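You operate a simulated robot arm through the tools that you are given. There is no shell and no other tool. Be economical: measure what you need, move in short steps, check, and stop when the job is done.

The job below is to be done with a simulated robot arm. You get a single attempt, and the scene is never put back.

JOB
Fetch the small drive that says "279" from the top of the blue cabinet and set it on the grey mat. Fetch the blue-handled brush and stand it on the tester end of the near bench. Fetch the clean fan from the grey mat and set it on the grey plate. Fetch the can from the tester end of the near bench and set it on the wide white module. Open the lower blue drawer. Any order will do. Set down upright: small drive, blue-handled brush, can.

It is judged by the outcome, as a careful person would: the job done as asked, and still so three seconds after it is handed in. It fails if anything else is knocked over, pushed out of place, dropped, spilled or broken.

ROBOT AND FRAMES
A 7-joint arm with a two-finger parallel gripper on a trunk, on a base that drives. Base frame: it is fixed to the floor where the robot stands at the start and does not move with it; the origin is under the middle of the robot, x ahead of it, y to its left, z up; the surface under the hand at the start is at about z = 760. Units: mm, degrees, N and s.
With the tool pointing down near the work surface it reaches from about 340 to 760 mm from the robot's upright axis, wherever it stands. Its first joint turns from -115.0 to 115.0 degrees. Places, roughly: blue-handled brush (4x4x16 cm) [400, 2500, 800]; can [-1750, 3500, 750]; clean fan (8x8x3 cm) [-1400, 2900, 700]; grey mat [-1400, 2600, 700]; grey plate (15x14x2 cm) [100, 5600, 900]; lower blue drawer [400, 500, 400]; small drive [500, 250, 750]; tester end of the near bench [-1600, 3500, 700]; wide white module [-1750, 3250, 750]. Payload 3.91 kg.
The TCP is the grasp point between the finger pads, 30 mm short of the fingertips. In the tool frame z runs along the fingers and y along their closing line. The gripper opens to 110 mm. The fingers are 20 mm wide and 10 mm thick; the gripper's body (48 by 112 mm) begins 55 mm behind the TCP.
Orientation is told as [roll, pitch, yaw] about the base's x, y, z axes, in that order, counted from this pose: with the fingers straight down and closing along the base's y, the tool's x points along the base's -x, its y along +y and its z along -z.

CONTROLS
- The arm moves only by the tool play_rows. Its argument "series" is a list of rows, each an object of numbers (a shift or turn left out is 0, a gripper value left out holds the last): "tx", "ty", "tz": the shift along the tool's x, y, z in mm; "wx", "wy", "wz": the turn, a rotation vector about the tool's x, y, z in degrees. In form: [{"tx": .., "ty": .., "tz": .., "wx": .., "wy": .., "wz": ..}, ...]. A call has 1 to 8 rows; each row shifts and turns the commanded pose from where the row before left it, along the tool's axes as they then stand. "hand" is the finger opening in mm, from 0 to 110, set as the call begins (left out, the last holds). Rows are played at 5 a second. More than 50 mm and 8.6 degrees between two rows, or a gripper value outside its range, and nothing of the call is played. Where a pose cannot be reached the arm comes as near as it can. A force on the tool above 40 N (or 10 N above the force at the start of the call, whichever is more), or a blocked arm, ends the call early, and 0.2 s more pass. Each finger travels about 108 mm/s and halts on what it meets, pressing with about 30 N; the grip force reading is that of the motor and also rises with nothing between the fingers. The clock runs only during rows and for 0.2 s after the last one: add rows that do not move to give the fingers time. It gives the time, the measured TCP pose, the force on the tool (base axes), the opening and the grip force at its end, in the units of the frame above (readings bear some noise), with the torque about the TCP (base axes, N m) and any sound that the robot's microphone picked up.
- Cameras (640 x 400 px; columns grow to the right, rows downward): "scene" is now at [-12.8, 182.1, 1557.4]; the picture's right is [0.51, -0.86, 0.00], its down [-0.80, -0.48, -0.36] and it looks along [0.31, 0.18, -0.93] (base axes); focal length 262 px, centre (320, 200). "wrist" rides on the gripper at [72, 17, -103] in the tool frame; the picture's right is [-0.23, 0.97, 0.00], its down [-0.76, -0.18, -0.62] and it looks along [-0.61, -0.14, 0.78] (tool axes); focal length 222 px, centre (320, 200).
- capture(camera): a new picture of that camera. The clock stands still meanwhile.
- lift_body(by): slides the trunk up (or, below 0, down) by that many mm; the arm and the scene camera ride with it, the base frame stays. It gives what a move gives, with no picture.
- roll_base(legs): drives the robot by 1 to 6 legs, each [ahead, turn to the left] in mm and degrees, along the robot's own axes; the way and the turn of a leg run together, so that a leg with both is an arc; at most 1500 mm and 180 degrees a leg. The arm and the cameras ride along, it lands a little off, and it stops where it bumps. It gives what a move gives.
- pan_tilt(pan, tilt): turns the head with the scene camera to pan (to the left, within 155 degrees either way) and tilt (down, from -29 to 69), counted from straight ahead of the robot. It gives what a move gives.
- probe_pixels(camera, pixels): for up to 12 pixels [column, row] of the newest picture of that camera ("zoom" is the newest enlarged one), the place [x, y, z] in the base frame of the surface seen there, good to about 2 mm. The clock stands still meanwhile.
- close_up(camera, box): a new picture of the part [left, top, right, bottom] of that camera's present view, enlarged. The clock stands still meanwhile.
- finish_job(): hands the job in; it is judged then, once.

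Go step by step. Measure first, check grasps and placings, and put right what went wrong. The budget is 110 turns and 90 pictures, counting those below and the enlarged ones. Unless the task says otherwise, let go and move clear before handing in.

The tools are called after "Call:" by a JSON object that holds its "op" and its "data". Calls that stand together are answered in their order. play_rows: Moves the arm, as the interface text tells. Its arguments: {"type":"object","properties":{"series":{"type":"array","items":{"type":"object","properties":{"tx":{"type":"number"},"ty":{"type":"number"},"tz":{"type":"number"},"wx":{"type":"number"},"wy":{"type":"number"},"wz":{"type":"number"}}}},"hand":{"type":"number"}},"required":["series"]} The other tools are called the same way: lift_body (by) slides the trunk up or down; roll_base (legs) drives the base; pan_tilt (pan, tilt) turns the head that bears the scene camera; capture (camera) takes a picture; probe_pixels (camera, pixels) gives the place of the surface under pixels of a picture; close_up (camera, box) takes an enlarged picture of a part of a camera's view; finish_job () hands the job in.

At the start:

```text
time: 0.0
ee_pos: [230.0, 411.7, 995.9]
ee_rot: [0.0, 0.1, 0.0]
contact_force: [0.7, 0.3, -0.7]
moment: [-0.01, -0.02, 0.03]
finger_gap: 110.1
grasp_force: 0.0
trunk travel left (down, up): [-700.0, 290.0]
robot x, y, heading: [1.2, 0.4, -0.1]
head pan, tilt: [30.7, 68.8]
```

scene: 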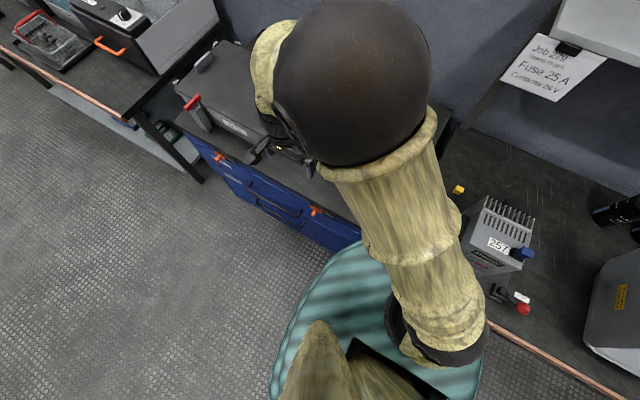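
wrist: 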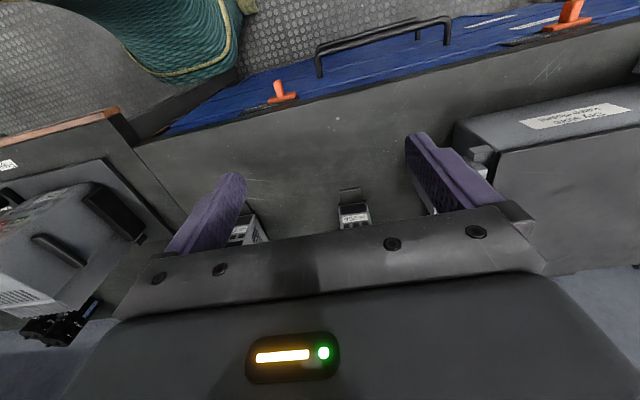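

The arm blocks much of the scene view; the wrist picture shows small drives on the cabinet top near (355,213) and (245,230). I'll enlarge the wrist view and look around with the head.

Call:
{"op": "close_up", "data": {"camera": "wrist", "box": [200, 130, 520, 290]}}

Call:
{"op": "probe_pixels", "data": {"camera": "wrist", "pixels": [[355, 213], [250, 230], [355, 190], [300, 150], [280, 90], [570, 12], [380, 45], [435, 25], [320, 50], [160, 140], [460, 120], [380, 28]]}}

Call:
{"op": "pan_tilt", "data": {"pan": 60, "tilt": 45}}

Call:
{"op": "capture", "data": {"camera": "scene"}}

```text
2.00 times, centred on (360, 210) of wrist
```

zoom: 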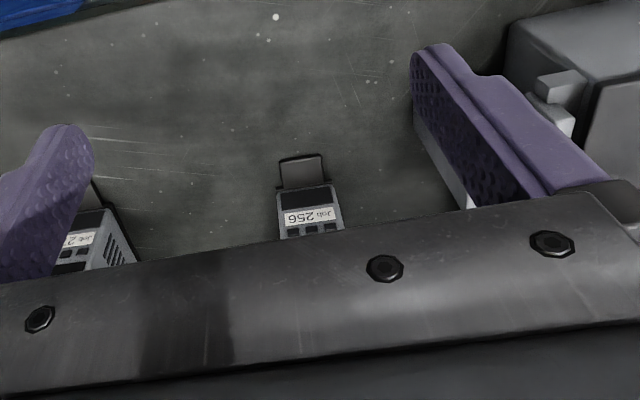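

```text
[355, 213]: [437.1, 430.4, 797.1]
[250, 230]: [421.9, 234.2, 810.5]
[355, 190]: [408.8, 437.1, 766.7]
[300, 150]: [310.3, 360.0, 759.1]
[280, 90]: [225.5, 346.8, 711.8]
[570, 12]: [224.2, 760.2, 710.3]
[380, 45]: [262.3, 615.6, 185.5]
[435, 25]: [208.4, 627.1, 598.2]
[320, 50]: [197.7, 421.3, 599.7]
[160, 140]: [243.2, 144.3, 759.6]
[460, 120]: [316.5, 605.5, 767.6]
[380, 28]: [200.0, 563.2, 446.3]
```

```text
time: 0.9
ee_pos: [228.5, 410.4, 995.6]
ee_rot: [0.1, 0.0, 0.0]
contact_force: [1.0, -0.3, -0.3]
moment: [-0.03, -0.02, 0.02]
finger_gap: 109.9
grasp_force: 0.0
trunk travel left (down, up): [-700.0, 290.0]
robot x, y, heading: [2.5, 0.5, 0.2]
head pan, tilt: [60.0, 45.0]
```

```text
86 pictures are left
```

scene: 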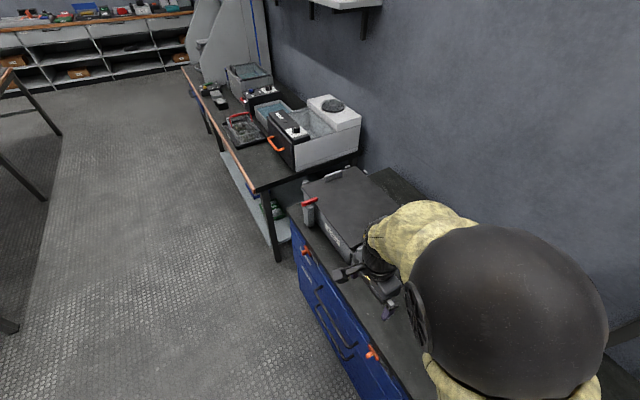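

Only "256" reads clearly, and another drive is at about [422,234,810]. I'll look straight ahead with the head.

Call:
{"op": "pan_tilt", "data": {"pan": 0, "tilt": 50}}

Call:
{"op": "capture", "data": {"camera": "scene"}}

```text
time: 2.2
ee_pos: [229.0, 411.5, 995.0]
ee_rot: [-0.1, 0.0, 0.1]
contact_force: [0.5, -0.7, -0.1]
moment: [0.0, 0.02, 0.0]
finger_gap: 109.9
grasp_force: 0.0
trunk travel left (down, up): [-700.0, 290.0]
robot x, y, heading: [-0.2, 1.3, -0.0]
head pan, tilt: [0.0, 50.0]
```

```text
85 pictures are left
```

scene: 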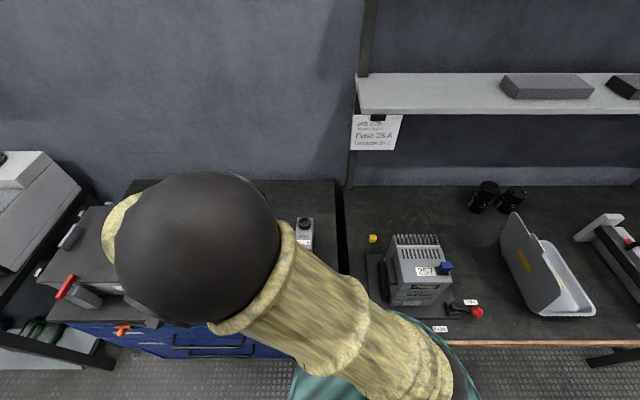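

Call:
{"op": "close_up", "data": {"camera": "scene", "box": [250, 180, 410, 280]}}

Call:
{"op": "probe_pixels", "data": {"camera": "scene", "pixels": [[305, 222], [305, 245], [335, 190], [335, 260], [130, 190], [320, 220], [285, 355]]}}

Call:
{"op": "play_rows", "data": {"series": [{"ty": 45, "tx": 20, "tz": -20}, {"ty": 45, "tx": 20, "tz": -20}, {"ty": 45, "tx": 20, "tz": -20}, {"ty": 45, "tx": 20}, {"ty": 45, "tx": 20}, {"ty": 45}]}}

Call:
{"op": "capture", "data": {"camera": "scene"}}

```text
4.00 times, centred on (330, 230) of scene
```

zoom: 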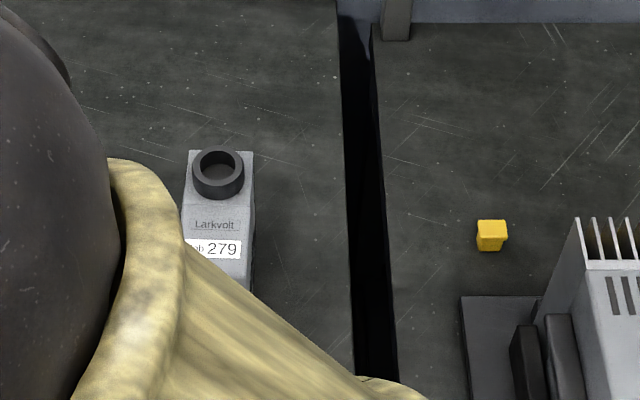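

```text
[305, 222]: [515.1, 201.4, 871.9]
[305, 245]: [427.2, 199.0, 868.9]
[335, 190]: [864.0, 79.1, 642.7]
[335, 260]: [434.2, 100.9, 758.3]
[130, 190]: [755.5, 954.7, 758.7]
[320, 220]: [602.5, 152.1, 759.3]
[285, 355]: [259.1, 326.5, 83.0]
```

```text
refused: row 1 steps farther than a row can; nothing moved
```

```text
83 pictures are left
```

scene: 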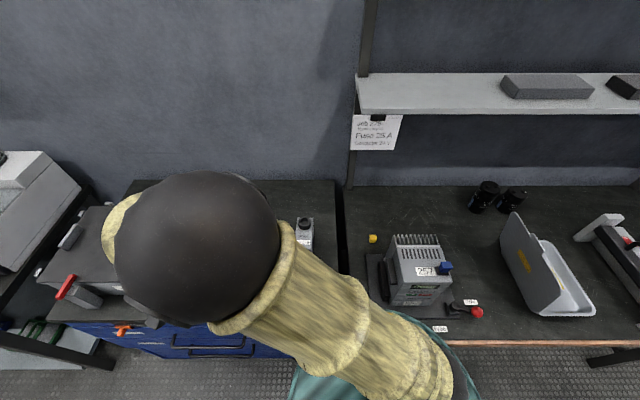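

The drive 279 is at about [440–515, 200], top z≈872. I'll swing the hand left with shorter steps to see all of it.

Call:
{"op": "play_rows", "data": {"series": [{"ty": 40, "tx": 15, "tz": -20}, {"ty": 40, "tx": 15, "tz": -20}, {"ty": 40, "tx": 15, "tz": -20}, {"ty": 40, "tx": 20}, {"ty": 40, "tx": 20}, {"ty": 45}]}}

Call:
{"op": "capture", "data": {"camera": "scene"}}

Call:
{"op": "close_up", "data": {"camera": "scene", "box": [230, 180, 390, 280]}}

```text
time: 3.6
ee_pos: [144.8, 658.9, 1054.3]
ee_rot: [-0.1, 0.1, 0.0]
contact_force: [0.6, 0.3, -0.2]
moment: [-0.02, -0.02, 0.0]
finger_gap: 110.2
grasp_force: 0.0
trunk travel left (down, up): [-700.0, 290.0]
robot x, y, heading: [1.9, 0.1, -0.1]
head pan, tilt: [0.0, 50.0]
```

```text
82 pictures are left
```

scene: 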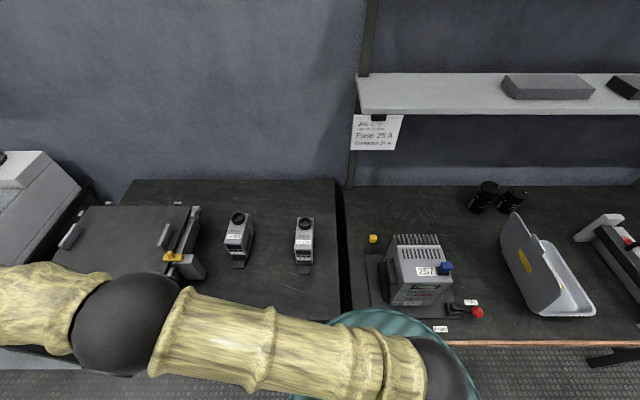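

```text
4.00 times, centred on (310, 230) of scene
```

zoom: 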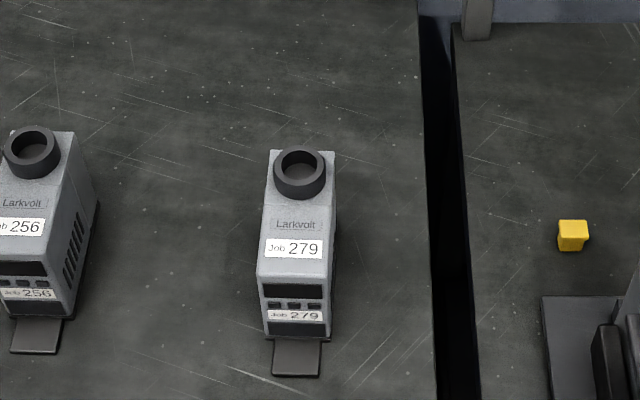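

Call:
{"op": "probe_pixels", "data": {"camera": "zoom", "pixels": [[272, 155], [333, 155], [260, 270], [328, 275], [298, 225], [265, 330], [330, 335], [296, 355], [300, 175], [322, 185], [60, 200], [296, 375]]}}

```text
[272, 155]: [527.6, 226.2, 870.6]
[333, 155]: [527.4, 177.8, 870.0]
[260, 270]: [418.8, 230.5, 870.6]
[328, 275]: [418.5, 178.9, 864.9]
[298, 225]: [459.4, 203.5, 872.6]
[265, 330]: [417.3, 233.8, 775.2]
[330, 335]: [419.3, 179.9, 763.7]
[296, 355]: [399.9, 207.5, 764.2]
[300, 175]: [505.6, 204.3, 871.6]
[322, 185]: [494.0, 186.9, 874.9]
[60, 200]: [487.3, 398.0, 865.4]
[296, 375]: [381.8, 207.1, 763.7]
```

Drive 279 spans x 418–528, y 178–231, top 871, with a knob ring near x≈500. I'll go above it, closing along y, then check with the wrist camera.

Call:
{"op": "play_rows", "data": {"series": [{"tx": -25, "ty": -35}, {"tx": -25, "ty": -35}, {"tx": -25, "ty": -35}, {"tx": -25, "ty": -35}, {"tx": -25, "ty": -35}, {"tx": -25, "ty": -35}, {"tx": -25, "ty": -35}], "hand": 110}}

Call:
{"op": "play_rows", "data": {"series": [{"tx": -25, "ty": -35}, {"tx": -25, "ty": -35}, {"tx": -25, "ty": -35}, {"tx": -25, "ty": -35}, {"tx": -25, "ty": -35}, {"tx": -25, "ty": -35}, {"tx": -22, "ty": -34}, {}]}}

Call:
{"op": "capture", "data": {"camera": "wrist"}}

```text
time: 5.2
ee_pos: [319.2, 413.1, 1055.2]
ee_rot: [0.1, 0.0, 0.0]
contact_force: [0.1, 0.2, -0.3]
moment: [0.0, 0.02, 0.01]
finger_gap: 110.1
grasp_force: 0.0
trunk travel left (down, up): [-700.0, 290.0]
robot x, y, heading: [0.2, 2.1, -0.2]
head pan, tilt: [0.0, 50.0]
```

```text
time: 7.0
ee_pos: [490.9, 165.9, 1053.9]
ee_rot: [0.1, 0.0, 0.2]
contact_force: [-0.3, 0.4, 0.4]
moment: [0.03, 0.0, 0.01]
finger_gap: 110.0
grasp_force: 0.0
trunk travel left (down, up): [-700.0, 290.0]
robot x, y, heading: [-1.3, 1.5, -0.1]
head pan, tilt: [0.0, 50.0]
```

```text
80 pictures are left
```

wrist: 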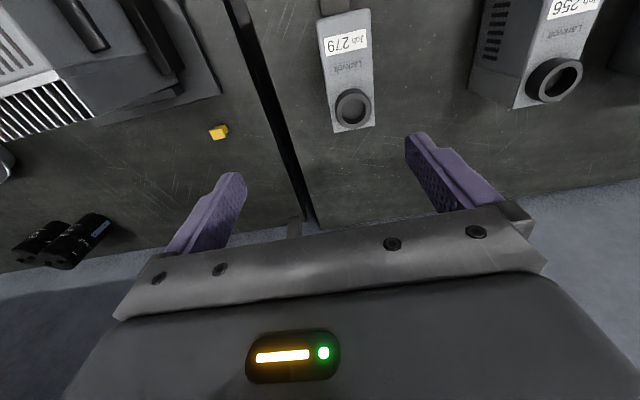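

The TCP is at [491,166]; it needs −21 in x and +38 in y. I'll get the knob's height and correct.

Call:
{"op": "probe_pixels", "data": {"camera": "wrist", "pixels": [[341, 100], [366, 105], [352, 90], [333, 130], [374, 124], [322, 15], [368, 12]]}}

Call:
{"op": "play_rows", "data": {"series": [{"tx": 20, "ty": 38}, {"tz": 45}, {"tz": 45}, {"tz": 45}, {}]}}

Call:
{"op": "capture", "data": {"camera": "wrist"}}

```text
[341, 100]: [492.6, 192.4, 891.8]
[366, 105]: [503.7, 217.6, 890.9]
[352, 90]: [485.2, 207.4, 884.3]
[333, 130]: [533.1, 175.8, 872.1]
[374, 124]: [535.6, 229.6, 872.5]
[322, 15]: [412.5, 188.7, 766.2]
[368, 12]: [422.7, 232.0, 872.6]
```

```text
time: 8.2
ee_pos: [470.3, 205.6, 919.1]
ee_rot: [0.0, 0.0, 0.0]
contact_force: [-0.6, -0.2, -1.2]
moment: [0.0, -0.01, 0.01]
finger_gap: 109.9
grasp_force: 0.0
trunk travel left (down, up): [-700.0, 290.0]
robot x, y, heading: [-0.8, 0.6, 0.2]
head pan, tilt: [0.0, 50.0]
```

```text
79 pictures are left
```

wrist: 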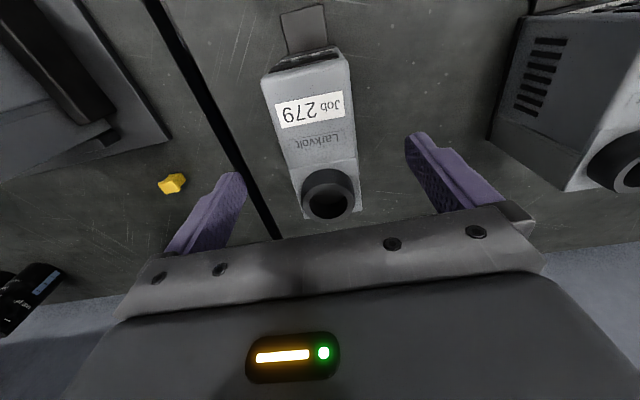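

The fingers straddle the drive. Lower 70 mm (body stays above the 892 ring), close, and lift a little.

Call:
{"op": "play_rows", "data": {"series": [{"tz": 35}, {"tz": 34}, {}]}}

Call:
{"op": "play_rows", "data": {"series": [{}, {}, {}, {}, {}], "hand": 0}}

Call:
{"op": "play_rows", "data": {"series": [{"tz": -20}, {"tz": -40}, {"tz": -40}, {"tz": -40}, {}]}}

Call:
{"op": "capture", "data": {"camera": "wrist"}}

```text
time: 9.0
ee_pos: [470.5, 205.4, 851.3]
ee_rot: [0.0, 0.0, 0.0]
contact_force: [0.0, 0.1, 0.5]
moment: [0.04, -0.01, 0.0]
finger_gap: 110.0
grasp_force: 0.2
trunk travel left (down, up): [-700.0, 290.0]
robot x, y, heading: [3.4, -0.3, -0.2]
head pan, tilt: [0.0, 50.0]
```

```text
time: 10.2
ee_pos: [469.8, 204.6, 850.1]
ee_rot: [-0.1, -0.1, 0.0]
contact_force: [-1.4, -3.6, 0.2]
moment: [-0.17, -0.19, -0.17]
finger_gap: 56.5
grasp_force: 30.2
trunk travel left (down, up): [-700.0, 290.0]
robot x, y, heading: [-0.0, -0.3, 0.3]
head pan, tilt: [0.0, 50.0]
```

```text
time: 11.4
ee_pos: [470.9, 204.1, 990.7]
ee_rot: [0.0, 0.1, 0.0]
contact_force: [0.4, -0.2, -6.3]
moment: [-0.04, 0.07, 0.0]
finger_gap: 56.4
grasp_force: 30.0
trunk travel left (down, up): [-700.0, 290.0]
robot x, y, heading: [0.1, 0.4, 0.2]
head pan, tilt: [0.0, 50.0]
```

```text
78 pictures are left
```

wrist: 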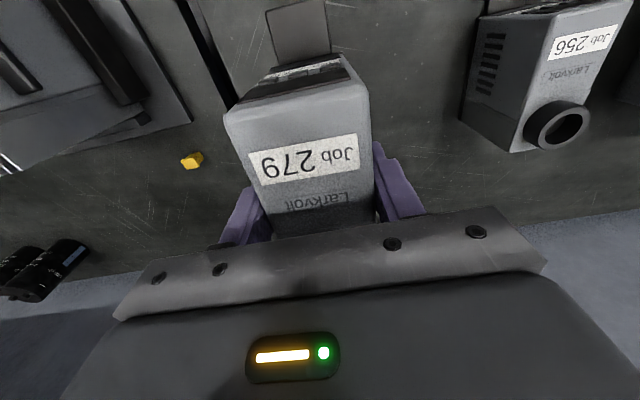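

The drive is held (gap 56.5, 6 N). Before driving, I'll look at the surroundings behind and left.

Call:
{"op": "pan_tilt", "data": {"pan": 120, "tilt": 25}}

Call:
{"op": "capture", "data": {"camera": "scene"}}

Call:
{"op": "pan_tilt", "data": {"pan": 150, "tilt": 45}}

Call:
{"op": "capture", "data": {"camera": "scene"}}

```text
time: 13.4
ee_pos: [471.1, 205.0, 990.6]
ee_rot: [0.0, 0.1, 0.0]
contact_force: [-0.7, 0.1, -5.8]
moment: [0.04, 0.07, -0.02]
finger_gap: 56.2
grasp_force: 30.2
trunk travel left (down, up): [-700.0, 290.0]
robot x, y, heading: [-3.7, 0.1, -0.3]
head pan, tilt: [120.0, 25.0]
```

```text
77 pictures are left
```

scene: 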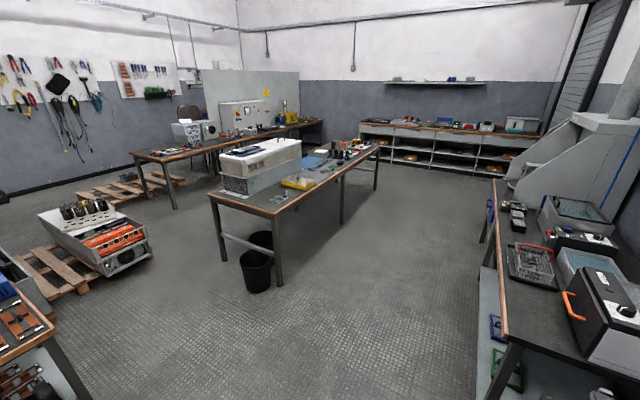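

```text
time: 14.4
ee_pos: [471.3, 206.7, 990.3]
ee_rot: [0.0, 0.0, 0.0]
contact_force: [0.5, -0.1, -5.7]
moment: [-0.01, 0.05, -0.01]
finger_gap: 56.5
grasp_force: 29.9
trunk travel left (down, up): [-700.0, 290.0]
robot x, y, heading: [0.1, 1.1, 0.2]
head pan, tilt: [150.0, 45.0]
```

```text
76 pictures are left
```

scene: 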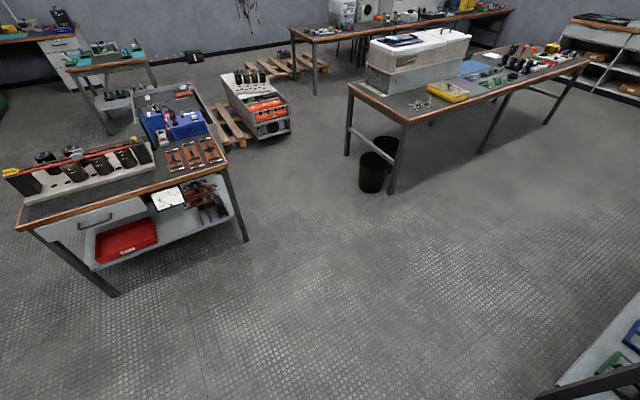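

The central table is likely the near bench with the white module at its close end. I'll probe its corners and obstacles.

Call:
{"op": "probe_pixels", "data": {"camera": "scene", "pixels": [[408, 122], [350, 84], [588, 62], [370, 188], [245, 240], [232, 160], [500, 70], [470, 68], [450, 92], [420, 45], [540, 398], [420, 103]]}}

Call:
{"op": "close_up", "data": {"camera": "scene", "box": [340, 20, 600, 180]}}

```text
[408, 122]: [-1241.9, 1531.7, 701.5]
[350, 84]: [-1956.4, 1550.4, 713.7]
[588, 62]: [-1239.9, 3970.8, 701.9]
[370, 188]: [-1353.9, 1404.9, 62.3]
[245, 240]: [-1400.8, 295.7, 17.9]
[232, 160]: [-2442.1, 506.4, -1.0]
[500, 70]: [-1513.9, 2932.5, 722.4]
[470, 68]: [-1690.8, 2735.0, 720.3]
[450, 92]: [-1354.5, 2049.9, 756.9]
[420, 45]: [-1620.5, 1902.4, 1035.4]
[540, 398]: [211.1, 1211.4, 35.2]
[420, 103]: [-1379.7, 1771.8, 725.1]
```

```text
2.46 times, centred on (470, 100) of scene
```

zoom: 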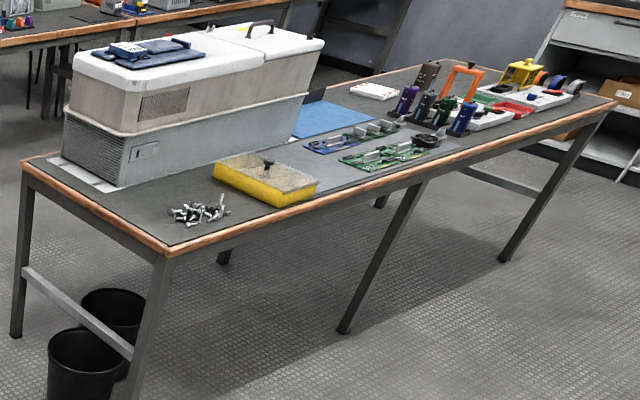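

Bench top spans x −1960..−1240, y 1530..3970, z≈702. I'll back off, turn left, drive up the aisle and face the bench at y≈2600.

Call:
{"op": "roll_base", "data": {"legs": [[-600, 0], [0, 92], [1300, 0], [1300, 0], [0, 88]]}}

Call:
{"op": "pan_tilt", "data": {"pan": 0, "tilt": 35}}

Call:
{"op": "capture", "data": {"camera": "scene"}}

```text
time: 43.9
ee_pos: [-1106.5, 2420.8, 992.1]
ee_rot: [0.0, 0.1, 178.8]
contact_force: [-0.5, 0.0, -5.2]
moment: [0.0, -0.03, 0.01]
finger_gap: 56.2
grasp_force: 29.6
trunk travel left (down, up): [-700.0, 290.0]
robot x, y, heading: [-633.2, 2615.5, 179.0]
head pan, tilt: [150.0, 45.0]
```

```text
time: 46.3
ee_pos: [-1105.3, 2420.8, 990.3]
ee_rot: [-0.1, 0.1, 178.8]
contact_force: [0.3, -0.1, -6.1]
moment: [0.0, -0.04, -0.01]
finger_gap: 55.9
grasp_force: 29.8
trunk travel left (down, up): [-700.0, 290.0]
robot x, y, heading: [-631.6, 2618.3, 178.9]
head pan, tilt: [0.0, 35.0]
```

```text
74 pictures are left
```

scene: 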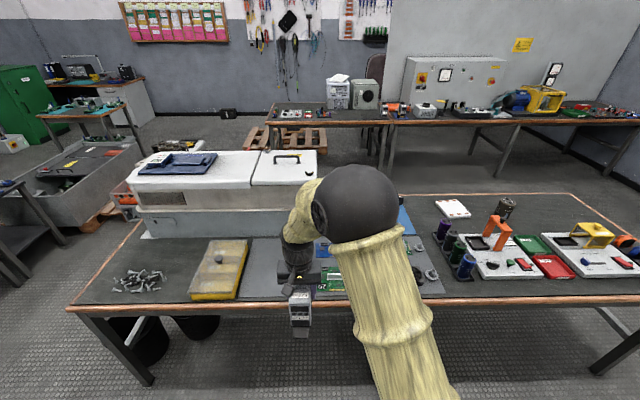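

The arm covers the mat's middle. I'll close up and probe around the mat.

Call:
{"op": "close_up", "data": {"camera": "scene", "box": [380, 180, 640, 310]}}

Call:
{"op": "probe_pixels", "data": {"camera": "scene", "pixels": [[245, 300], [240, 240], [335, 280], [440, 292], [420, 245], [425, 275], [480, 302], [408, 225], [452, 210], [505, 208], [600, 270], [495, 235]]}}

Call:
{"op": "capture", "data": {"camera": "wrist"}}

```text
2.46 times, centred on (510, 245) of scene
```

zoom: 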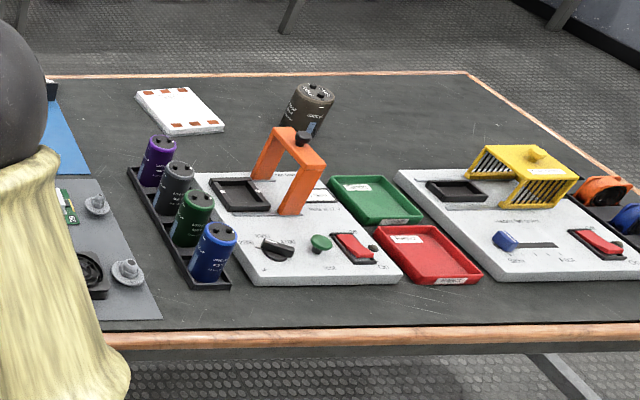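

```text
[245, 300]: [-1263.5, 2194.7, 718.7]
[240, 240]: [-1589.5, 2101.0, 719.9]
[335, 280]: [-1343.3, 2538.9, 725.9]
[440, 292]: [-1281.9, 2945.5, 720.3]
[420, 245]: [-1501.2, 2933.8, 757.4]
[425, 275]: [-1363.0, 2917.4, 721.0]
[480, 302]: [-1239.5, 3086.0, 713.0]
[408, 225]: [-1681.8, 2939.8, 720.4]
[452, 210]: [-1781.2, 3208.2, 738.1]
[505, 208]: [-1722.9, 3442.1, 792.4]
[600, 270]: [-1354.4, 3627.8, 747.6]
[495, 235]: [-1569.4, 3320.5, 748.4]
```

```text
72 pictures are left
```

wrist: 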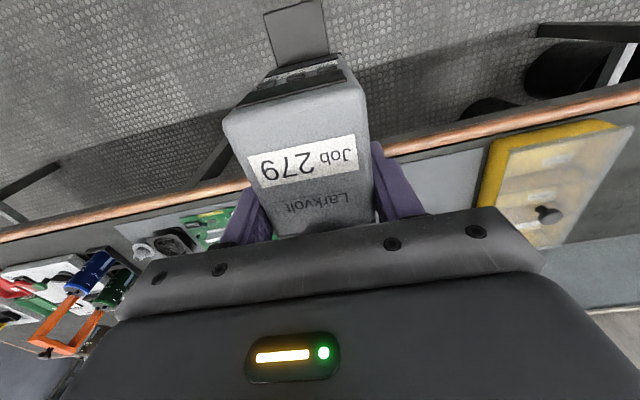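

The bench surface is z≈719; mat seems to span y≈2350–2960. I'll swing the arm to the robot's left to see the mat.

Call:
{"op": "play_rows", "data": {"series": [{"tx": 25, "ty": 38}, {"tx": 25, "ty": 38}, {"tx": 25, "ty": 38}, {"tx": 25, "ty": 38}, {"tx": 25, "ty": 38}, {"tx": 25, "ty": 38}]}}

Call:
{"op": "play_rows", "data": {"series": [{"tx": 25, "ty": 38}, {"tx": 25, "ty": 38}, {"tx": 25, "ty": 38}, {"tx": 25, "ty": 38}, {"tx": 25, "ty": 38}, {"tx": 25, "ty": 38}]}}

Call:
{"op": "capture", "data": {"camera": "scene"}}

Call:
{"op": "close_up", "data": {"camera": "scene", "box": [230, 190, 470, 310]}}

```text
time: 47.7
ee_pos: [-959.3, 2188.6, 990.2]
ee_rot: [-0.1, -0.1, 178.8]
contact_force: [0.4, -0.6, -6.2]
moment: [0.04, -0.06, -0.02]
finger_gap: 55.8
grasp_force: 29.7
trunk travel left (down, up): [-700.0, 290.0]
robot x, y, heading: [-630.4, 2617.3, 178.8]
head pan, tilt: [0.0, 35.0]
```

```text
time: 49.1
ee_pos: [-815.7, 1957.4, 988.7]
ee_rot: [-0.1, -0.1, 178.7]
contact_force: [-0.3, -0.1, -6.3]
moment: [0.02, -0.06, 0.0]
finger_gap: 56.1
grasp_force: 30.3
trunk travel left (down, up): [-700.0, 290.0]
robot x, y, heading: [-631.0, 2615.9, 178.7]
head pan, tilt: [0.0, 35.0]
```

```text
71 pictures are left
```

scene: 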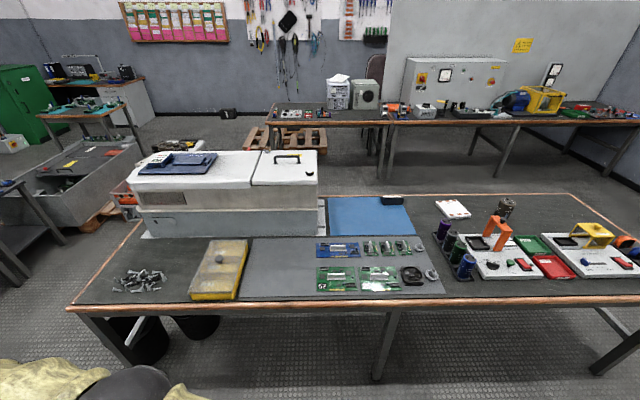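

```text
2.67 times, centred on (350, 250) of scene
```

zoom: 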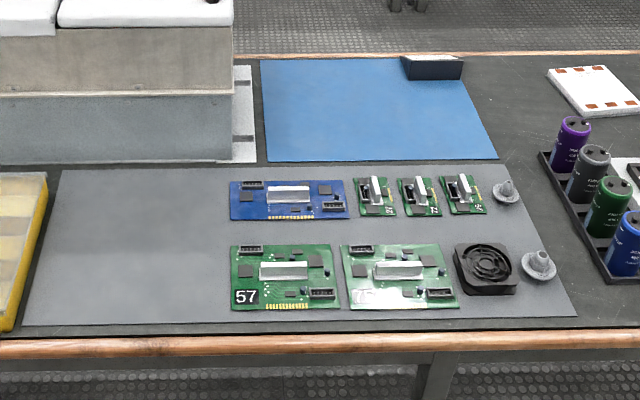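

The mat's left half is empty (zoom 140,245) and the fan sits at zoom (486,270). I'll measure both, plus the can, module and tester area.

Call:
{"op": "probe_pixels", "data": {"camera": "zoom", "pixels": [[140, 245], [30, 315], [65, 180], [225, 310], [458, 250], [504, 247], [515, 285], [462, 292], [487, 265], [520, 265], [540, 262], [228, 200]]}}

Call:
{"op": "close_up", "data": {"camera": "scene", "box": [420, 180, 640, 310]}}

```text
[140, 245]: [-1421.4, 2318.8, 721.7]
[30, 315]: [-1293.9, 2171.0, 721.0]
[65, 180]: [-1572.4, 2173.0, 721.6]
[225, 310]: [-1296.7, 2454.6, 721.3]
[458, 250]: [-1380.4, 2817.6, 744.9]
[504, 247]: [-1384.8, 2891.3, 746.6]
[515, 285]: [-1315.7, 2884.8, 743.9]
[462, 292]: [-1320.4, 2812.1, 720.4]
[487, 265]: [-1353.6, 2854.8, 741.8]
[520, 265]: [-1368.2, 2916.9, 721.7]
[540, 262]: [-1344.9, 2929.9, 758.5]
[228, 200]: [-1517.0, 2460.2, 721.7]
```

```text
2.91 times, centred on (530, 245) of scene
```

zoom: 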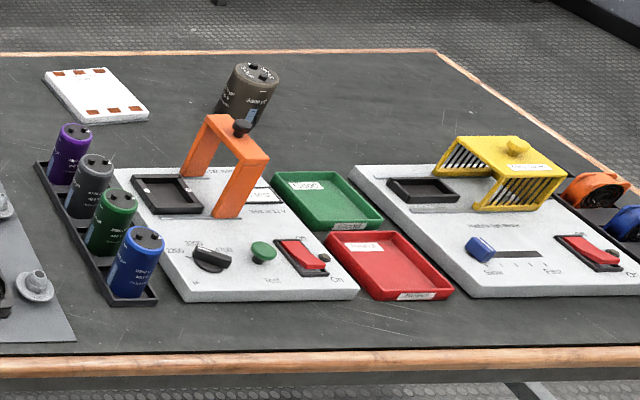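

The mat's free part is x −1572..−1294, y 2170..2460, z≈721.5. I'll drive forward 150 and carry the drive over to about [−1410, 2320].

Call:
{"op": "roll_base", "data": {"legs": [[150, 0]]}}

Call:
{"op": "play_rows", "data": {"series": [{"tx": -35, "ty": -29}, {"tx": -35, "ty": -29}, {"tx": -35, "ty": -29}, {"tx": -35, "ty": -29}, {"tx": -35, "ty": -29}, {"tx": -35, "ty": -29}]}}

Call:
{"op": "play_rows", "data": {"series": [{"tx": -35, "ty": -29}, {"tx": -35, "ty": -29}, {"tx": -35, "ty": -29}, {"tx": -35, "ty": -29}, {"tx": -35, "ty": -29}, {"tx": -35, "ty": -29}, {}, {}]}}

Call:
{"op": "capture", "data": {"camera": "wrist"}}

```text
time: 50.6
ee_pos: [-967.0, 1961.5, 989.5]
ee_rot: [-0.1, 0.1, 178.8]
contact_force: [-0.1, 0.2, -5.1]
moment: [0.03, -0.06, -0.01]
finger_gap: 55.9
grasp_force: 29.8
trunk travel left (down, up): [-700.0, 290.0]
robot x, y, heading: [-777.6, 2619.3, 179.1]
head pan, tilt: [0.0, 35.0]
```

```text
time: 52.0
ee_pos: [-1172.5, 2140.2, 988.9]
ee_rot: [0.1, 0.1, 178.8]
contact_force: [-0.1, 0.8, -5.9]
moment: [-0.02, -0.11, 0.01]
finger_gap: 55.8
grasp_force: 29.8
trunk travel left (down, up): [-700.0, 290.0]
robot x, y, heading: [-776.5, 2620.4, 178.7]
head pan, tilt: [0.0, 35.0]
```

```text
time: 53.8
ee_pos: [-1379.5, 2317.8, 990.4]
ee_rot: [-0.1, 0.1, 178.7]
contact_force: [1.3, 0.7, -6.2]
moment: [0.0, -0.05, 0.03]
finger_gap: 55.8
grasp_force: 30.1
trunk travel left (down, up): [-700.0, 290.0]
robot x, y, heading: [-781.9, 2616.5, 178.4]
head pan, tilt: [0.0, 35.0]
```

```text
68 pictures are left
```

wrist: 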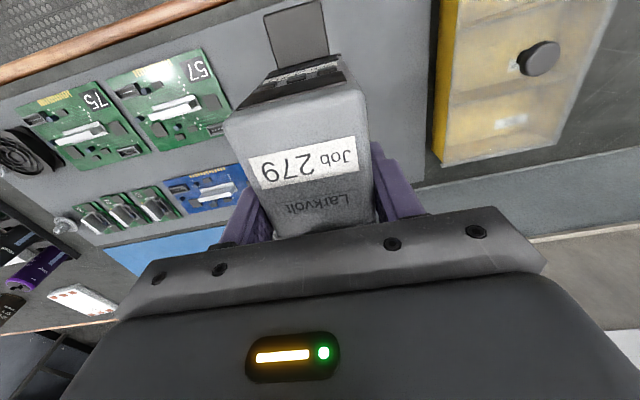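

Well placed over the free mat. Shift 35 mm deeper and lower to just above contact, then touch.

Call:
{"op": "play_rows", "data": {"series": [{"tx": -35}, {"tz": 45}, {"tz": 45}, {"tz": 45}, {"tz": 30}, {}]}}

Call:
{"op": "play_rows", "data": {"series": [{"tz": 5}, {"tz": 4}, {"tz": 3}, {"tz": 2}, {"tz": 1}, {}]}}

```text
time: 55.2
ee_pos: [-1413.9, 2318.9, 823.1]
ee_rot: [-0.1, -0.1, 178.8]
contact_force: [-0.7, 0.2, -6.2]
moment: [-0.02, -0.03, 0.0]
finger_gap: 56.1
grasp_force: 29.8
trunk travel left (down, up): [-700.0, 290.0]
robot x, y, heading: [-778.3, 2620.5, 178.9]
head pan, tilt: [0.0, 35.0]
```

```text
time: 56.6
ee_pos: [-1414.1, 2318.9, 813.1]
ee_rot: [0.1, -0.2, 178.8]
contact_force: [-0.9, 0.2, 21.6]
moment: [0.71, -0.6, -0.34]
finger_gap: 55.9
grasp_force: 30.4
trunk travel left (down, up): [-700.0, 290.0]
robot x, y, heading: [-779.7, 2619.8, 178.7]
head pan, tilt: [0.0, 35.0]
```

Contact at z=813 (bottom on mat). Relieve slightly, open, and rise.

Call:
{"op": "play_rows", "data": {"series": [{"tz": -2}, {}]}}

Call:
{"op": "play_rows", "data": {"series": [{}, {}, {}, {}, {}], "hand": 110}}

Call:
{"op": "play_rows", "data": {"series": [{"tz": -40}, {"tz": -45}, {"tz": -45}, {"tz": -45}, {}]}}

Call:
{"op": "capture", "data": {"camera": "wrist"}}

```text
time: 57.2
ee_pos: [-1414.2, 2320.6, 813.1]
ee_rot: [0.0, -0.3, 178.8]
contact_force: [-5.3, -2.2, 16.6]
moment: [0.39, 0.75, -0.07]
finger_gap: 56.2
grasp_force: 29.9
trunk travel left (down, up): [-700.0, 290.0]
robot x, y, heading: [-777.9, 2622.9, 179.1]
head pan, tilt: [0.0, 35.0]
```

```text
time: 58.4
ee_pos: [-1415.0, 2318.6, 811.9]
ee_rot: [0.1, -0.1, 178.8]
contact_force: [0.2, -0.7, 0.2]
moment: [-0.01, -0.01, -0.04]
finger_gap: 110.0
grasp_force: 0.0
trunk travel left (down, up): [-700.0, 290.0]
robot x, y, heading: [-780.0, 2618.6, 179.0]
head pan, tilt: [0.0, 35.0]
```

```text
time: 59.6
ee_pos: [-1412.2, 2318.7, 986.1]
ee_rot: [0.0, 0.1, 178.7]
contact_force: [-0.5, 0.6, -0.2]
moment: [0.02, -0.01, 0.0]
finger_gap: 110.1
grasp_force: 0.0
trunk travel left (down, up): [-700.0, 290.0]
robot x, y, heading: [-782.3, 2615.8, 178.8]
head pan, tilt: [0.0, 35.0]
```

```text
67 pictures are left
```

wrist: 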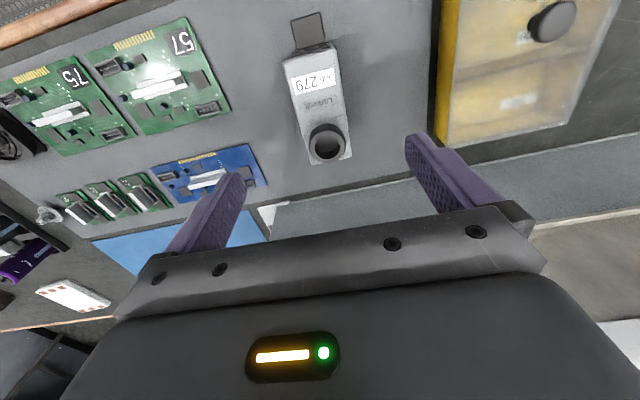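

The drive stands upright on the mat. The can and module are closer to the bench's far side, so I'll check the aisle behind the bench.

Call:
{"op": "capture", "data": {"camera": "scene"}}

Call:
{"op": "probe_pixels", "data": {"camera": "scene", "pixels": [[450, 122], [560, 123], [450, 160], [560, 175], [620, 205], [575, 195], [400, 122], [630, 122], [630, 240], [400, 170]]}}

```text
66 pictures are left
```

scene: 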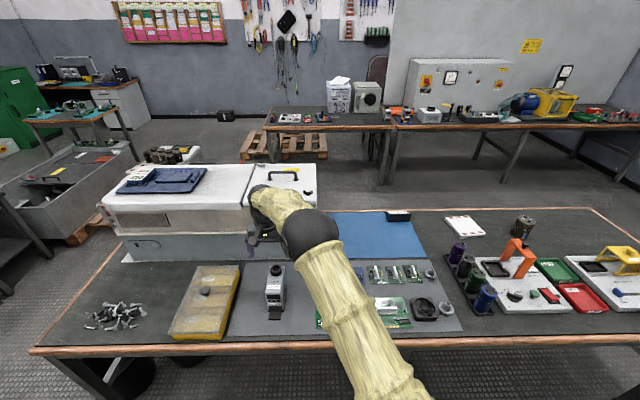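

```text
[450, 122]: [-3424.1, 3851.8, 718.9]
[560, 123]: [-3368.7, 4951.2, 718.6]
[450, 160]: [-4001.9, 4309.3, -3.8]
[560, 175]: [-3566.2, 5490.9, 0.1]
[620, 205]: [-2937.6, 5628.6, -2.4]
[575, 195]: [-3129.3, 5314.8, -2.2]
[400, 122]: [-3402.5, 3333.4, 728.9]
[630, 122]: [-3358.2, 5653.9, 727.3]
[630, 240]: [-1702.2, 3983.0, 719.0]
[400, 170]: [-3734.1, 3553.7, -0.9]
```

The rear aisle is 1.4 m wide. The fan comes first while I'm here: fan centre about [−1351, 2852], top 745; I'll travel over it and turn 90° to close along x, where there's room.

Call:
{"op": "play_rows", "data": {"series": [{"ty": -48}, {"ty": -48}, {"ty": -48}, {"ty": -48}, {"ty": -48}, {"ty": -48}, {"ty": -48}, {"ty": -48}]}}

Call:
{"op": "play_rows", "data": {"series": [{"ty": -48, "tx": 10}, {"ty": -48, "tx": 12}, {"ty": -48, "tx": 12}, {"tx": 10, "ty": -6}, {"wz": 8.5}, {"wz": 8.5}, {"wz": 8.5}, {"wz": 8.5}]}}

Call:
{"op": "play_rows", "data": {"series": [{"wz": 8.5}, {"wz": 8.5}, {"wz": 8.5}, {"wz": 8.5}, {"wz": 8.5}, {"wz": 8.5}, {"wz": 5}, {}]}}

Call:
{"op": "capture", "data": {"camera": "wrist"}}

```text
time: 61.4
ee_pos: [-1407.7, 2704.2, 988.8]
ee_rot: [-0.1, -0.1, 178.8]
contact_force: [-0.1, -0.1, 0.1]
moment: [-0.04, 0.04, -0.01]
finger_gap: 110.1
grasp_force: 0.0
trunk travel left (down, up): [-700.0, 290.0]
robot x, y, heading: [-779.6, 2618.3, 178.6]
head pan, tilt: [0.0, 35.0]
```

```text
time: 63.2
ee_pos: [-1359.0, 2851.6, 986.5]
ee_rot: [0.0, 0.0, 144.7]
contact_force: [-0.6, 0.0, -0.4]
moment: [0.02, -0.03, 0.0]
finger_gap: 110.0
grasp_force: 0.1
trunk travel left (down, up): [-700.0, 290.0]
robot x, y, heading: [-781.0, 2620.6, 178.7]
head pan, tilt: [0.0, 35.0]
```

```text
time: 65.0
ee_pos: [-1357.7, 2851.5, 987.9]
ee_rot: [0.0, -0.1, 88.7]
contact_force: [-0.2, 0.0, -0.4]
moment: [0.0, -0.03, 0.01]
finger_gap: 109.9
grasp_force: 0.0
trunk travel left (down, up): [-700.0, 290.0]
robot x, y, heading: [-783.0, 2617.4, 178.9]
head pan, tilt: [0.0, 35.0]
```

```text
65 pictures are left
```

wrist: 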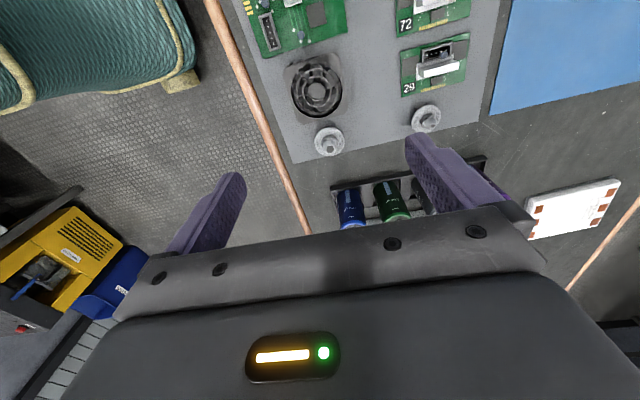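

Call:
{"op": "probe_pixels", "data": {"camera": "wrist", "pixels": [[290, 72], [332, 58], [342, 105], [300, 118], [317, 90], [316, 70], [330, 140]]}}

Call:
{"op": "close_up", "data": {"camera": "wrist", "box": [250, 30, 410, 130]}}

```text
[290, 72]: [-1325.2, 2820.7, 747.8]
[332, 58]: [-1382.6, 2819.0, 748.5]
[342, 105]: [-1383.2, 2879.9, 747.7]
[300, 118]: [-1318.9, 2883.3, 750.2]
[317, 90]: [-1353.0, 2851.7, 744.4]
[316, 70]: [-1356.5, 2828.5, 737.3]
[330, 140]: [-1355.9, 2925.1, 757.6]
```

```text
4.00 times, centred on (330, 80) of wrist
```

zoom: 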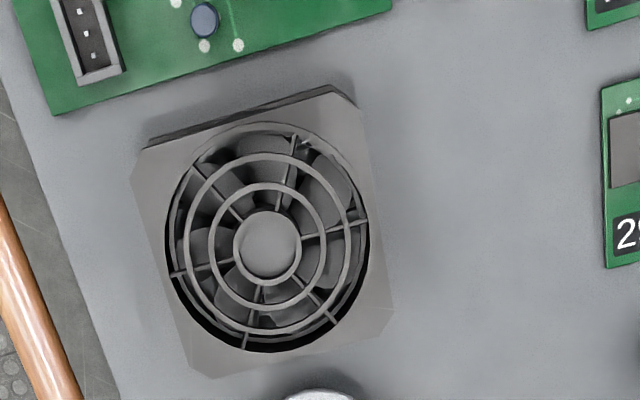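

Fan centred at [−1352, 2851], aligned. Lower to TCP z≈756, close, lift.

Call:
{"op": "play_rows", "data": {"series": [{"ty": -5}, {"tz": 45}, {"tz": 45}, {"tz": 45}, {"tz": 45}, {"tz": 40}, {"tz": 11}, {}]}}

Call:
{"op": "capture", "data": {"camera": "wrist"}}

```text
time: 66.8
ee_pos: [-1352.8, 2853.5, 756.5]
ee_rot: [0.0, 0.0, 88.8]
contact_force: [-0.7, -0.2, -0.6]
moment: [0.01, 0.02, -0.02]
finger_gap: 109.8
grasp_force: 0.0
trunk travel left (down, up): [-700.0, 290.0]
robot x, y, heading: [-777.1, 2617.5, 178.6]
head pan, tilt: [0.0, 35.0]
```

```text
63 pictures are left
```

wrist: 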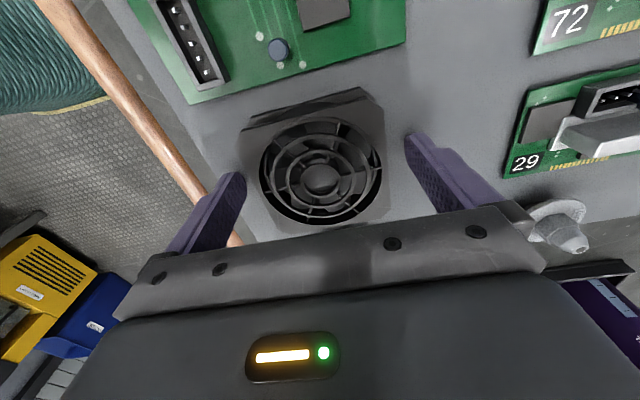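

Call:
{"op": "play_rows", "data": {"series": [{}, {}, {}, {}], "hand": 0}}

Call:
{"op": "play_rows", "data": {"series": [{"tz": -10}, {"tz": -30}, {"tz": -45}, {"tz": -45}, {"tz": -45}, {"tz": -45}, {}]}}

Call:
{"op": "capture", "data": {"camera": "wrist"}}

Call:
{"op": "pan_tilt", "data": {"pan": -110, "tilt": 25}}

Call:
{"op": "capture", "data": {"camera": "scene"}}

```text
time: 67.8
ee_pos: [-1353.0, 2852.6, 756.6]
ee_rot: [0.0, 0.0, 88.8]
contact_force: [-0.8, 0.1, -0.1]
moment: [0.01, 0.04, 0.01]
finger_gap: 79.5
grasp_force: 30.4
trunk travel left (down, up): [-700.0, 290.0]
robot x, y, heading: [-780.2, 2616.1, 178.6]
head pan, tilt: [0.0, 35.0]
```

```text
time: 69.4
ee_pos: [-1353.6, 2851.7, 977.1]
ee_rot: [-0.1, 0.0, 88.8]
contact_force: [-0.1, -0.1, -0.2]
moment: [0.02, -0.05, 0.0]
finger_gap: 79.4
grasp_force: 30.6
trunk travel left (down, up): [-700.0, 290.0]
robot x, y, heading: [-780.2, 2616.7, 178.9]
head pan, tilt: [0.0, 35.0]
```

```text
62 pictures are left
```

wrist: 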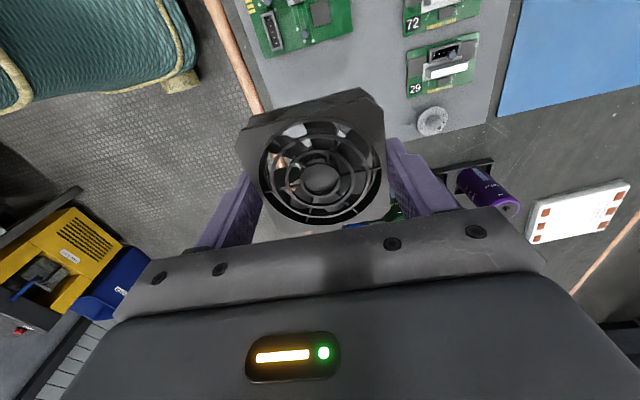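

```text
time: 71.2
ee_pos: [-1354.2, 2852.4, 976.3]
ee_rot: [-0.1, 0.2, 88.8]
contact_force: [-0.2, 0.1, -0.9]
moment: [-0.01, -0.01, 0.0]
finger_gap: 79.2
grasp_force: 30.0
trunk travel left (down, up): [-700.0, 290.0]
robot x, y, heading: [-782.8, 2621.6, 178.7]
head pan, tilt: [-110.0, 25.0]
```

```text
61 pictures are left
```

scene: 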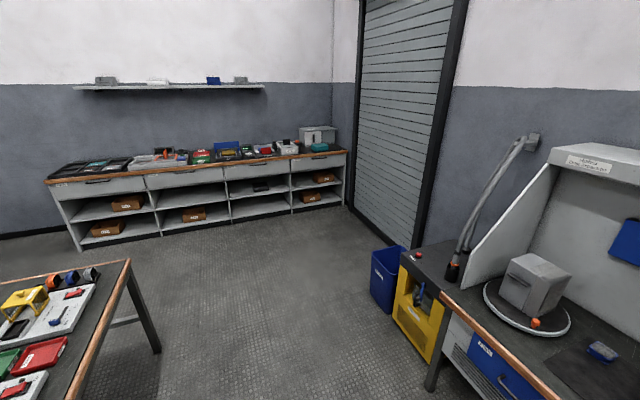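

The fan is held. The far counter lies ahead; I'll close up to find the grey plate.

Call:
{"op": "close_up", "data": {"camera": "scene", "box": [110, 100, 370, 240]}}

Call:
{"op": "probe_pixels", "data": {"camera": "scene", "pixels": [[80, 250], [345, 153], [345, 205], [285, 147], [312, 138], [376, 290], [60, 182], [260, 152], [425, 390]]}}

```text
2.46 times, centred on (240, 170) of scene
```

zoom: 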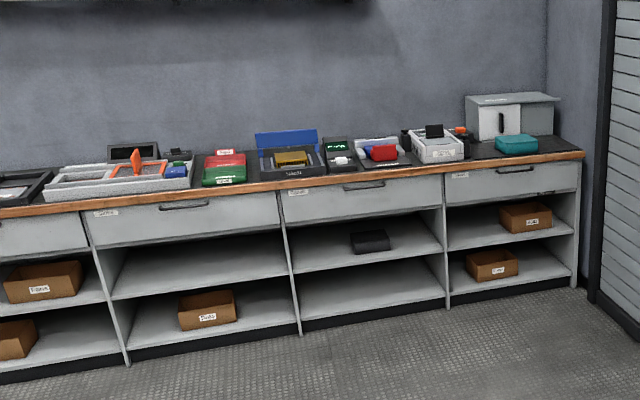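

```text
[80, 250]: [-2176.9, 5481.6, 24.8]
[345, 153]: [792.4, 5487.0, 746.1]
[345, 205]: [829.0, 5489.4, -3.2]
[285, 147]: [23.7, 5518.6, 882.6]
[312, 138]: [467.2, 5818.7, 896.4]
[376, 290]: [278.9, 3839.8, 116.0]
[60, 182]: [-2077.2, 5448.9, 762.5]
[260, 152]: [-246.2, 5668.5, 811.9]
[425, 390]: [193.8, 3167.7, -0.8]
```

The counter edge is at y≈5480, plate likely on the grey-white device near x≈50. I'll raise the trunk, back off, turn and drive to about [−170, 4750].

Call:
{"op": "lift_body", "data": {"by": 150}}

Call:
{"op": "roll_base", "data": {"legs": [[-200, 0], [0, -99], [1100, 0], [1070, 0], [0, 10]]}}

Call:
{"op": "pan_tilt", "data": {"pan": -5, "tilt": 40}}

Call:
{"op": "capture", "data": {"camera": "scene"}}

```text
time: 73.0
ee_pos: [-1352.9, 2851.9, 1126.3]
ee_rot: [0.0, 0.1, 88.8]
contact_force: [0.1, -0.1, 0.5]
moment: [0.02, 0.0, 0.02]
finger_gap: 79.2
grasp_force: 29.9
trunk travel left (down, up): [-850.0, 140.0]
robot x, y, heading: [-782.1, 2620.4, 178.7]
head pan, tilt: [-110.0, 25.0]
```

```text
time: 94.0
ee_pos: [66.8, 5330.7, 1126.2]
ee_rot: [0.0, 0.1, -1.1]
contact_force: [-0.5, 0.1, -0.1]
moment: [-0.03, 0.02, -0.05]
finger_gap: 79.2
grasp_force: 29.6
trunk travel left (down, up): [-850.0, 140.0]
robot x, y, heading: [-162.7, 4754.5, 89.3]
head pan, tilt: [-110.0, 25.0]
```

```text
time: 95.9
ee_pos: [68.3, 5331.5, 1127.0]
ee_rot: [-0.1, 0.0, -1.2]
contact_force: [0.1, 0.7, -1.4]
moment: [-0.03, 0.01, -0.01]
finger_gap: 79.3
grasp_force: 30.0
trunk travel left (down, up): [-850.0, 140.0]
robot x, y, heading: [-158.6, 4753.8, 89.3]
head pan, tilt: [-5.0, 40.0]
```

```text
59 pictures are left
```

scene: 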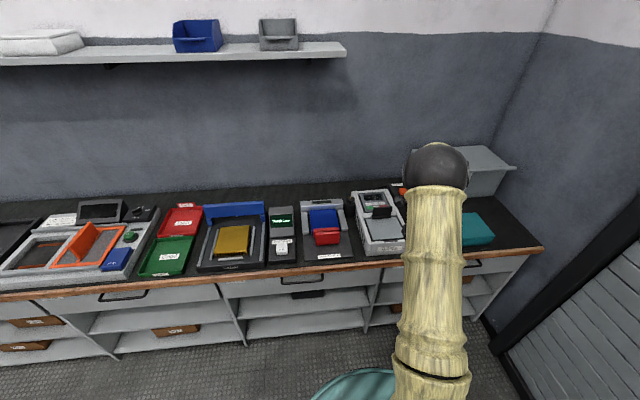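

Call:
{"op": "close_up", "data": {"camera": "scene", "box": [260, 170, 440, 280]}}

Call:
{"op": "capture", "data": {"camera": "wrist"}}

Call:
{"op": "probe_pixels", "data": {"camera": "scene", "pixels": [[384, 230], [365, 235], [400, 240], [380, 208], [325, 215], [326, 240], [281, 225]]}}

```text
3.56 times, centred on (350, 225) of scene
```

zoom: 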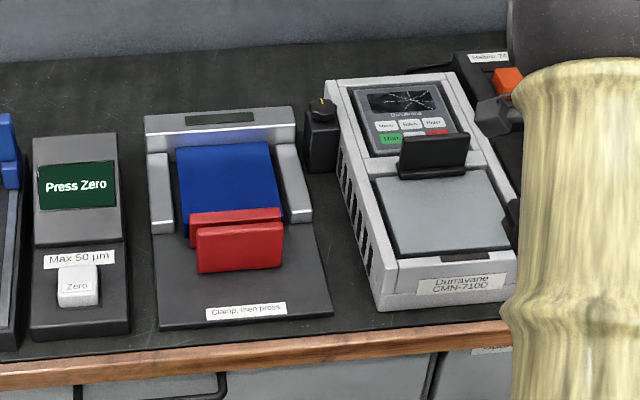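

```text
57 pictures are left
```

wrist: 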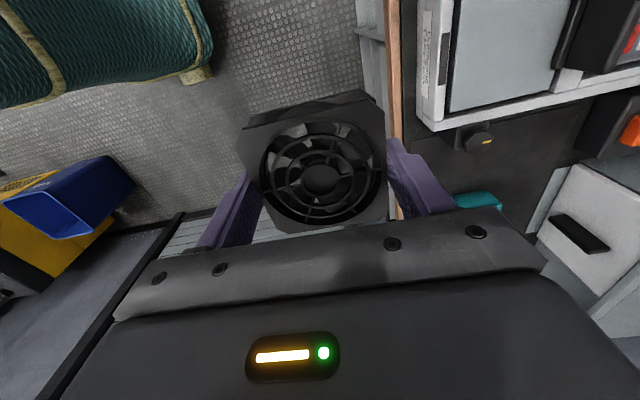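

```text
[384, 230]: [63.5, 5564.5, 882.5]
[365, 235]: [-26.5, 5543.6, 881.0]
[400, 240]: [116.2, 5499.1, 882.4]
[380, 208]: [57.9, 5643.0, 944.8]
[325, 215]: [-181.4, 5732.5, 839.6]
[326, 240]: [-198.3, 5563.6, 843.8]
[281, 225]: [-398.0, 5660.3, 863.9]
```

The grey plate with the black hinged piece at its back is seen at zoom (440,215). I'll measure corners and the black piece.

Call:
{"op": "probe_pixels", "data": {"camera": "zoom", "pixels": [[378, 185], [486, 172], [508, 245], [402, 252], [440, 215], [402, 172], [465, 168], [405, 140], [466, 136], [432, 155], [340, 100], [506, 215]]}}

```text
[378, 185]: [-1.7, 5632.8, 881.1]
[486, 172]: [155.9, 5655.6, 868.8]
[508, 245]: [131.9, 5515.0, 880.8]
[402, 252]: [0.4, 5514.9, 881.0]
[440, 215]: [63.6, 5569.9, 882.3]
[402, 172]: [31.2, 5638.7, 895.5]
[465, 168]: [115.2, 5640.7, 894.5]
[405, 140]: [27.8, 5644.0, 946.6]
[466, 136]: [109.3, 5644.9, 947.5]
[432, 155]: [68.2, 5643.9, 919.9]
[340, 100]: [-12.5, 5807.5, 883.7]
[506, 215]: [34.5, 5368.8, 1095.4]
```

Plate spans x −2..135, y 5513..5635, z≈882; target fan centre [67,5563], TCP z≈917. Drive forward 200.

Call:
{"op": "roll_base", "data": {"legs": [[200, 0]]}}

Call:
{"op": "capture", "data": {"camera": "wrist"}}

```text
time: 97.6
ee_pos: [70.6, 5530.2, 1125.4]
ee_rot: [-0.1, 0.0, -1.1]
contact_force: [0.2, 0.4, -1.3]
moment: [-0.03, 0.0, -0.02]
finger_gap: 79.3
grasp_force: 29.6
trunk travel left (down, up): [-850.0, 140.0]
robot x, y, heading: [-157.9, 4955.2, 89.0]
head pan, tilt: [-5.0, 40.0]
```

```text
56 pictures are left
```

wrist: 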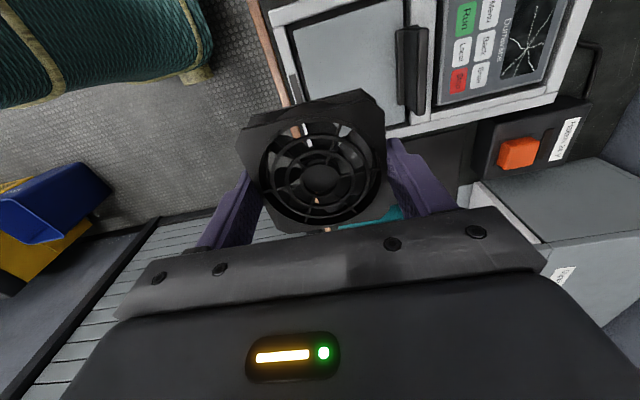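

Call:
{"op": "play_rows", "data": {"series": [{"tx": 3, "ty": 33}, {"tz": 45}, {"tz": 45}, {"tz": 45}, {"tz": 35}, {"tz": 20}, {}]}}

Call:
{"op": "capture", "data": {"camera": "wrist"}}

```text
time: 99.2
ee_pos: [70.3, 5562.3, 937.2]
ee_rot: [0.1, 0.0, -1.1]
contact_force: [-0.3, 0.2, -1.3]
moment: [0.03, 0.0, 0.01]
finger_gap: 79.4
grasp_force: 29.9
trunk travel left (down, up): [-850.0, 140.0]
robot x, y, heading: [-157.4, 4953.1, 89.0]
head pan, tilt: [-5.0, 40.0]
```

```text
55 pictures are left
```

wrist: 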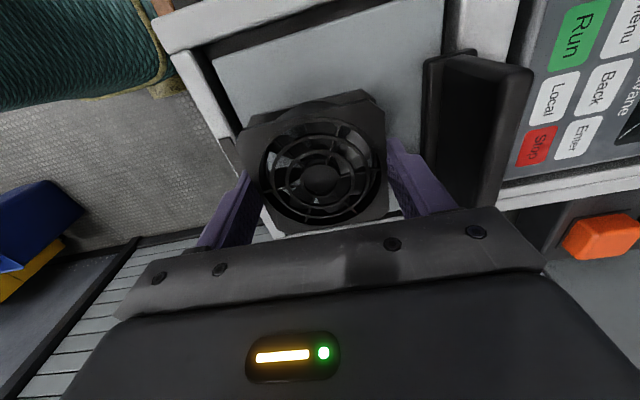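

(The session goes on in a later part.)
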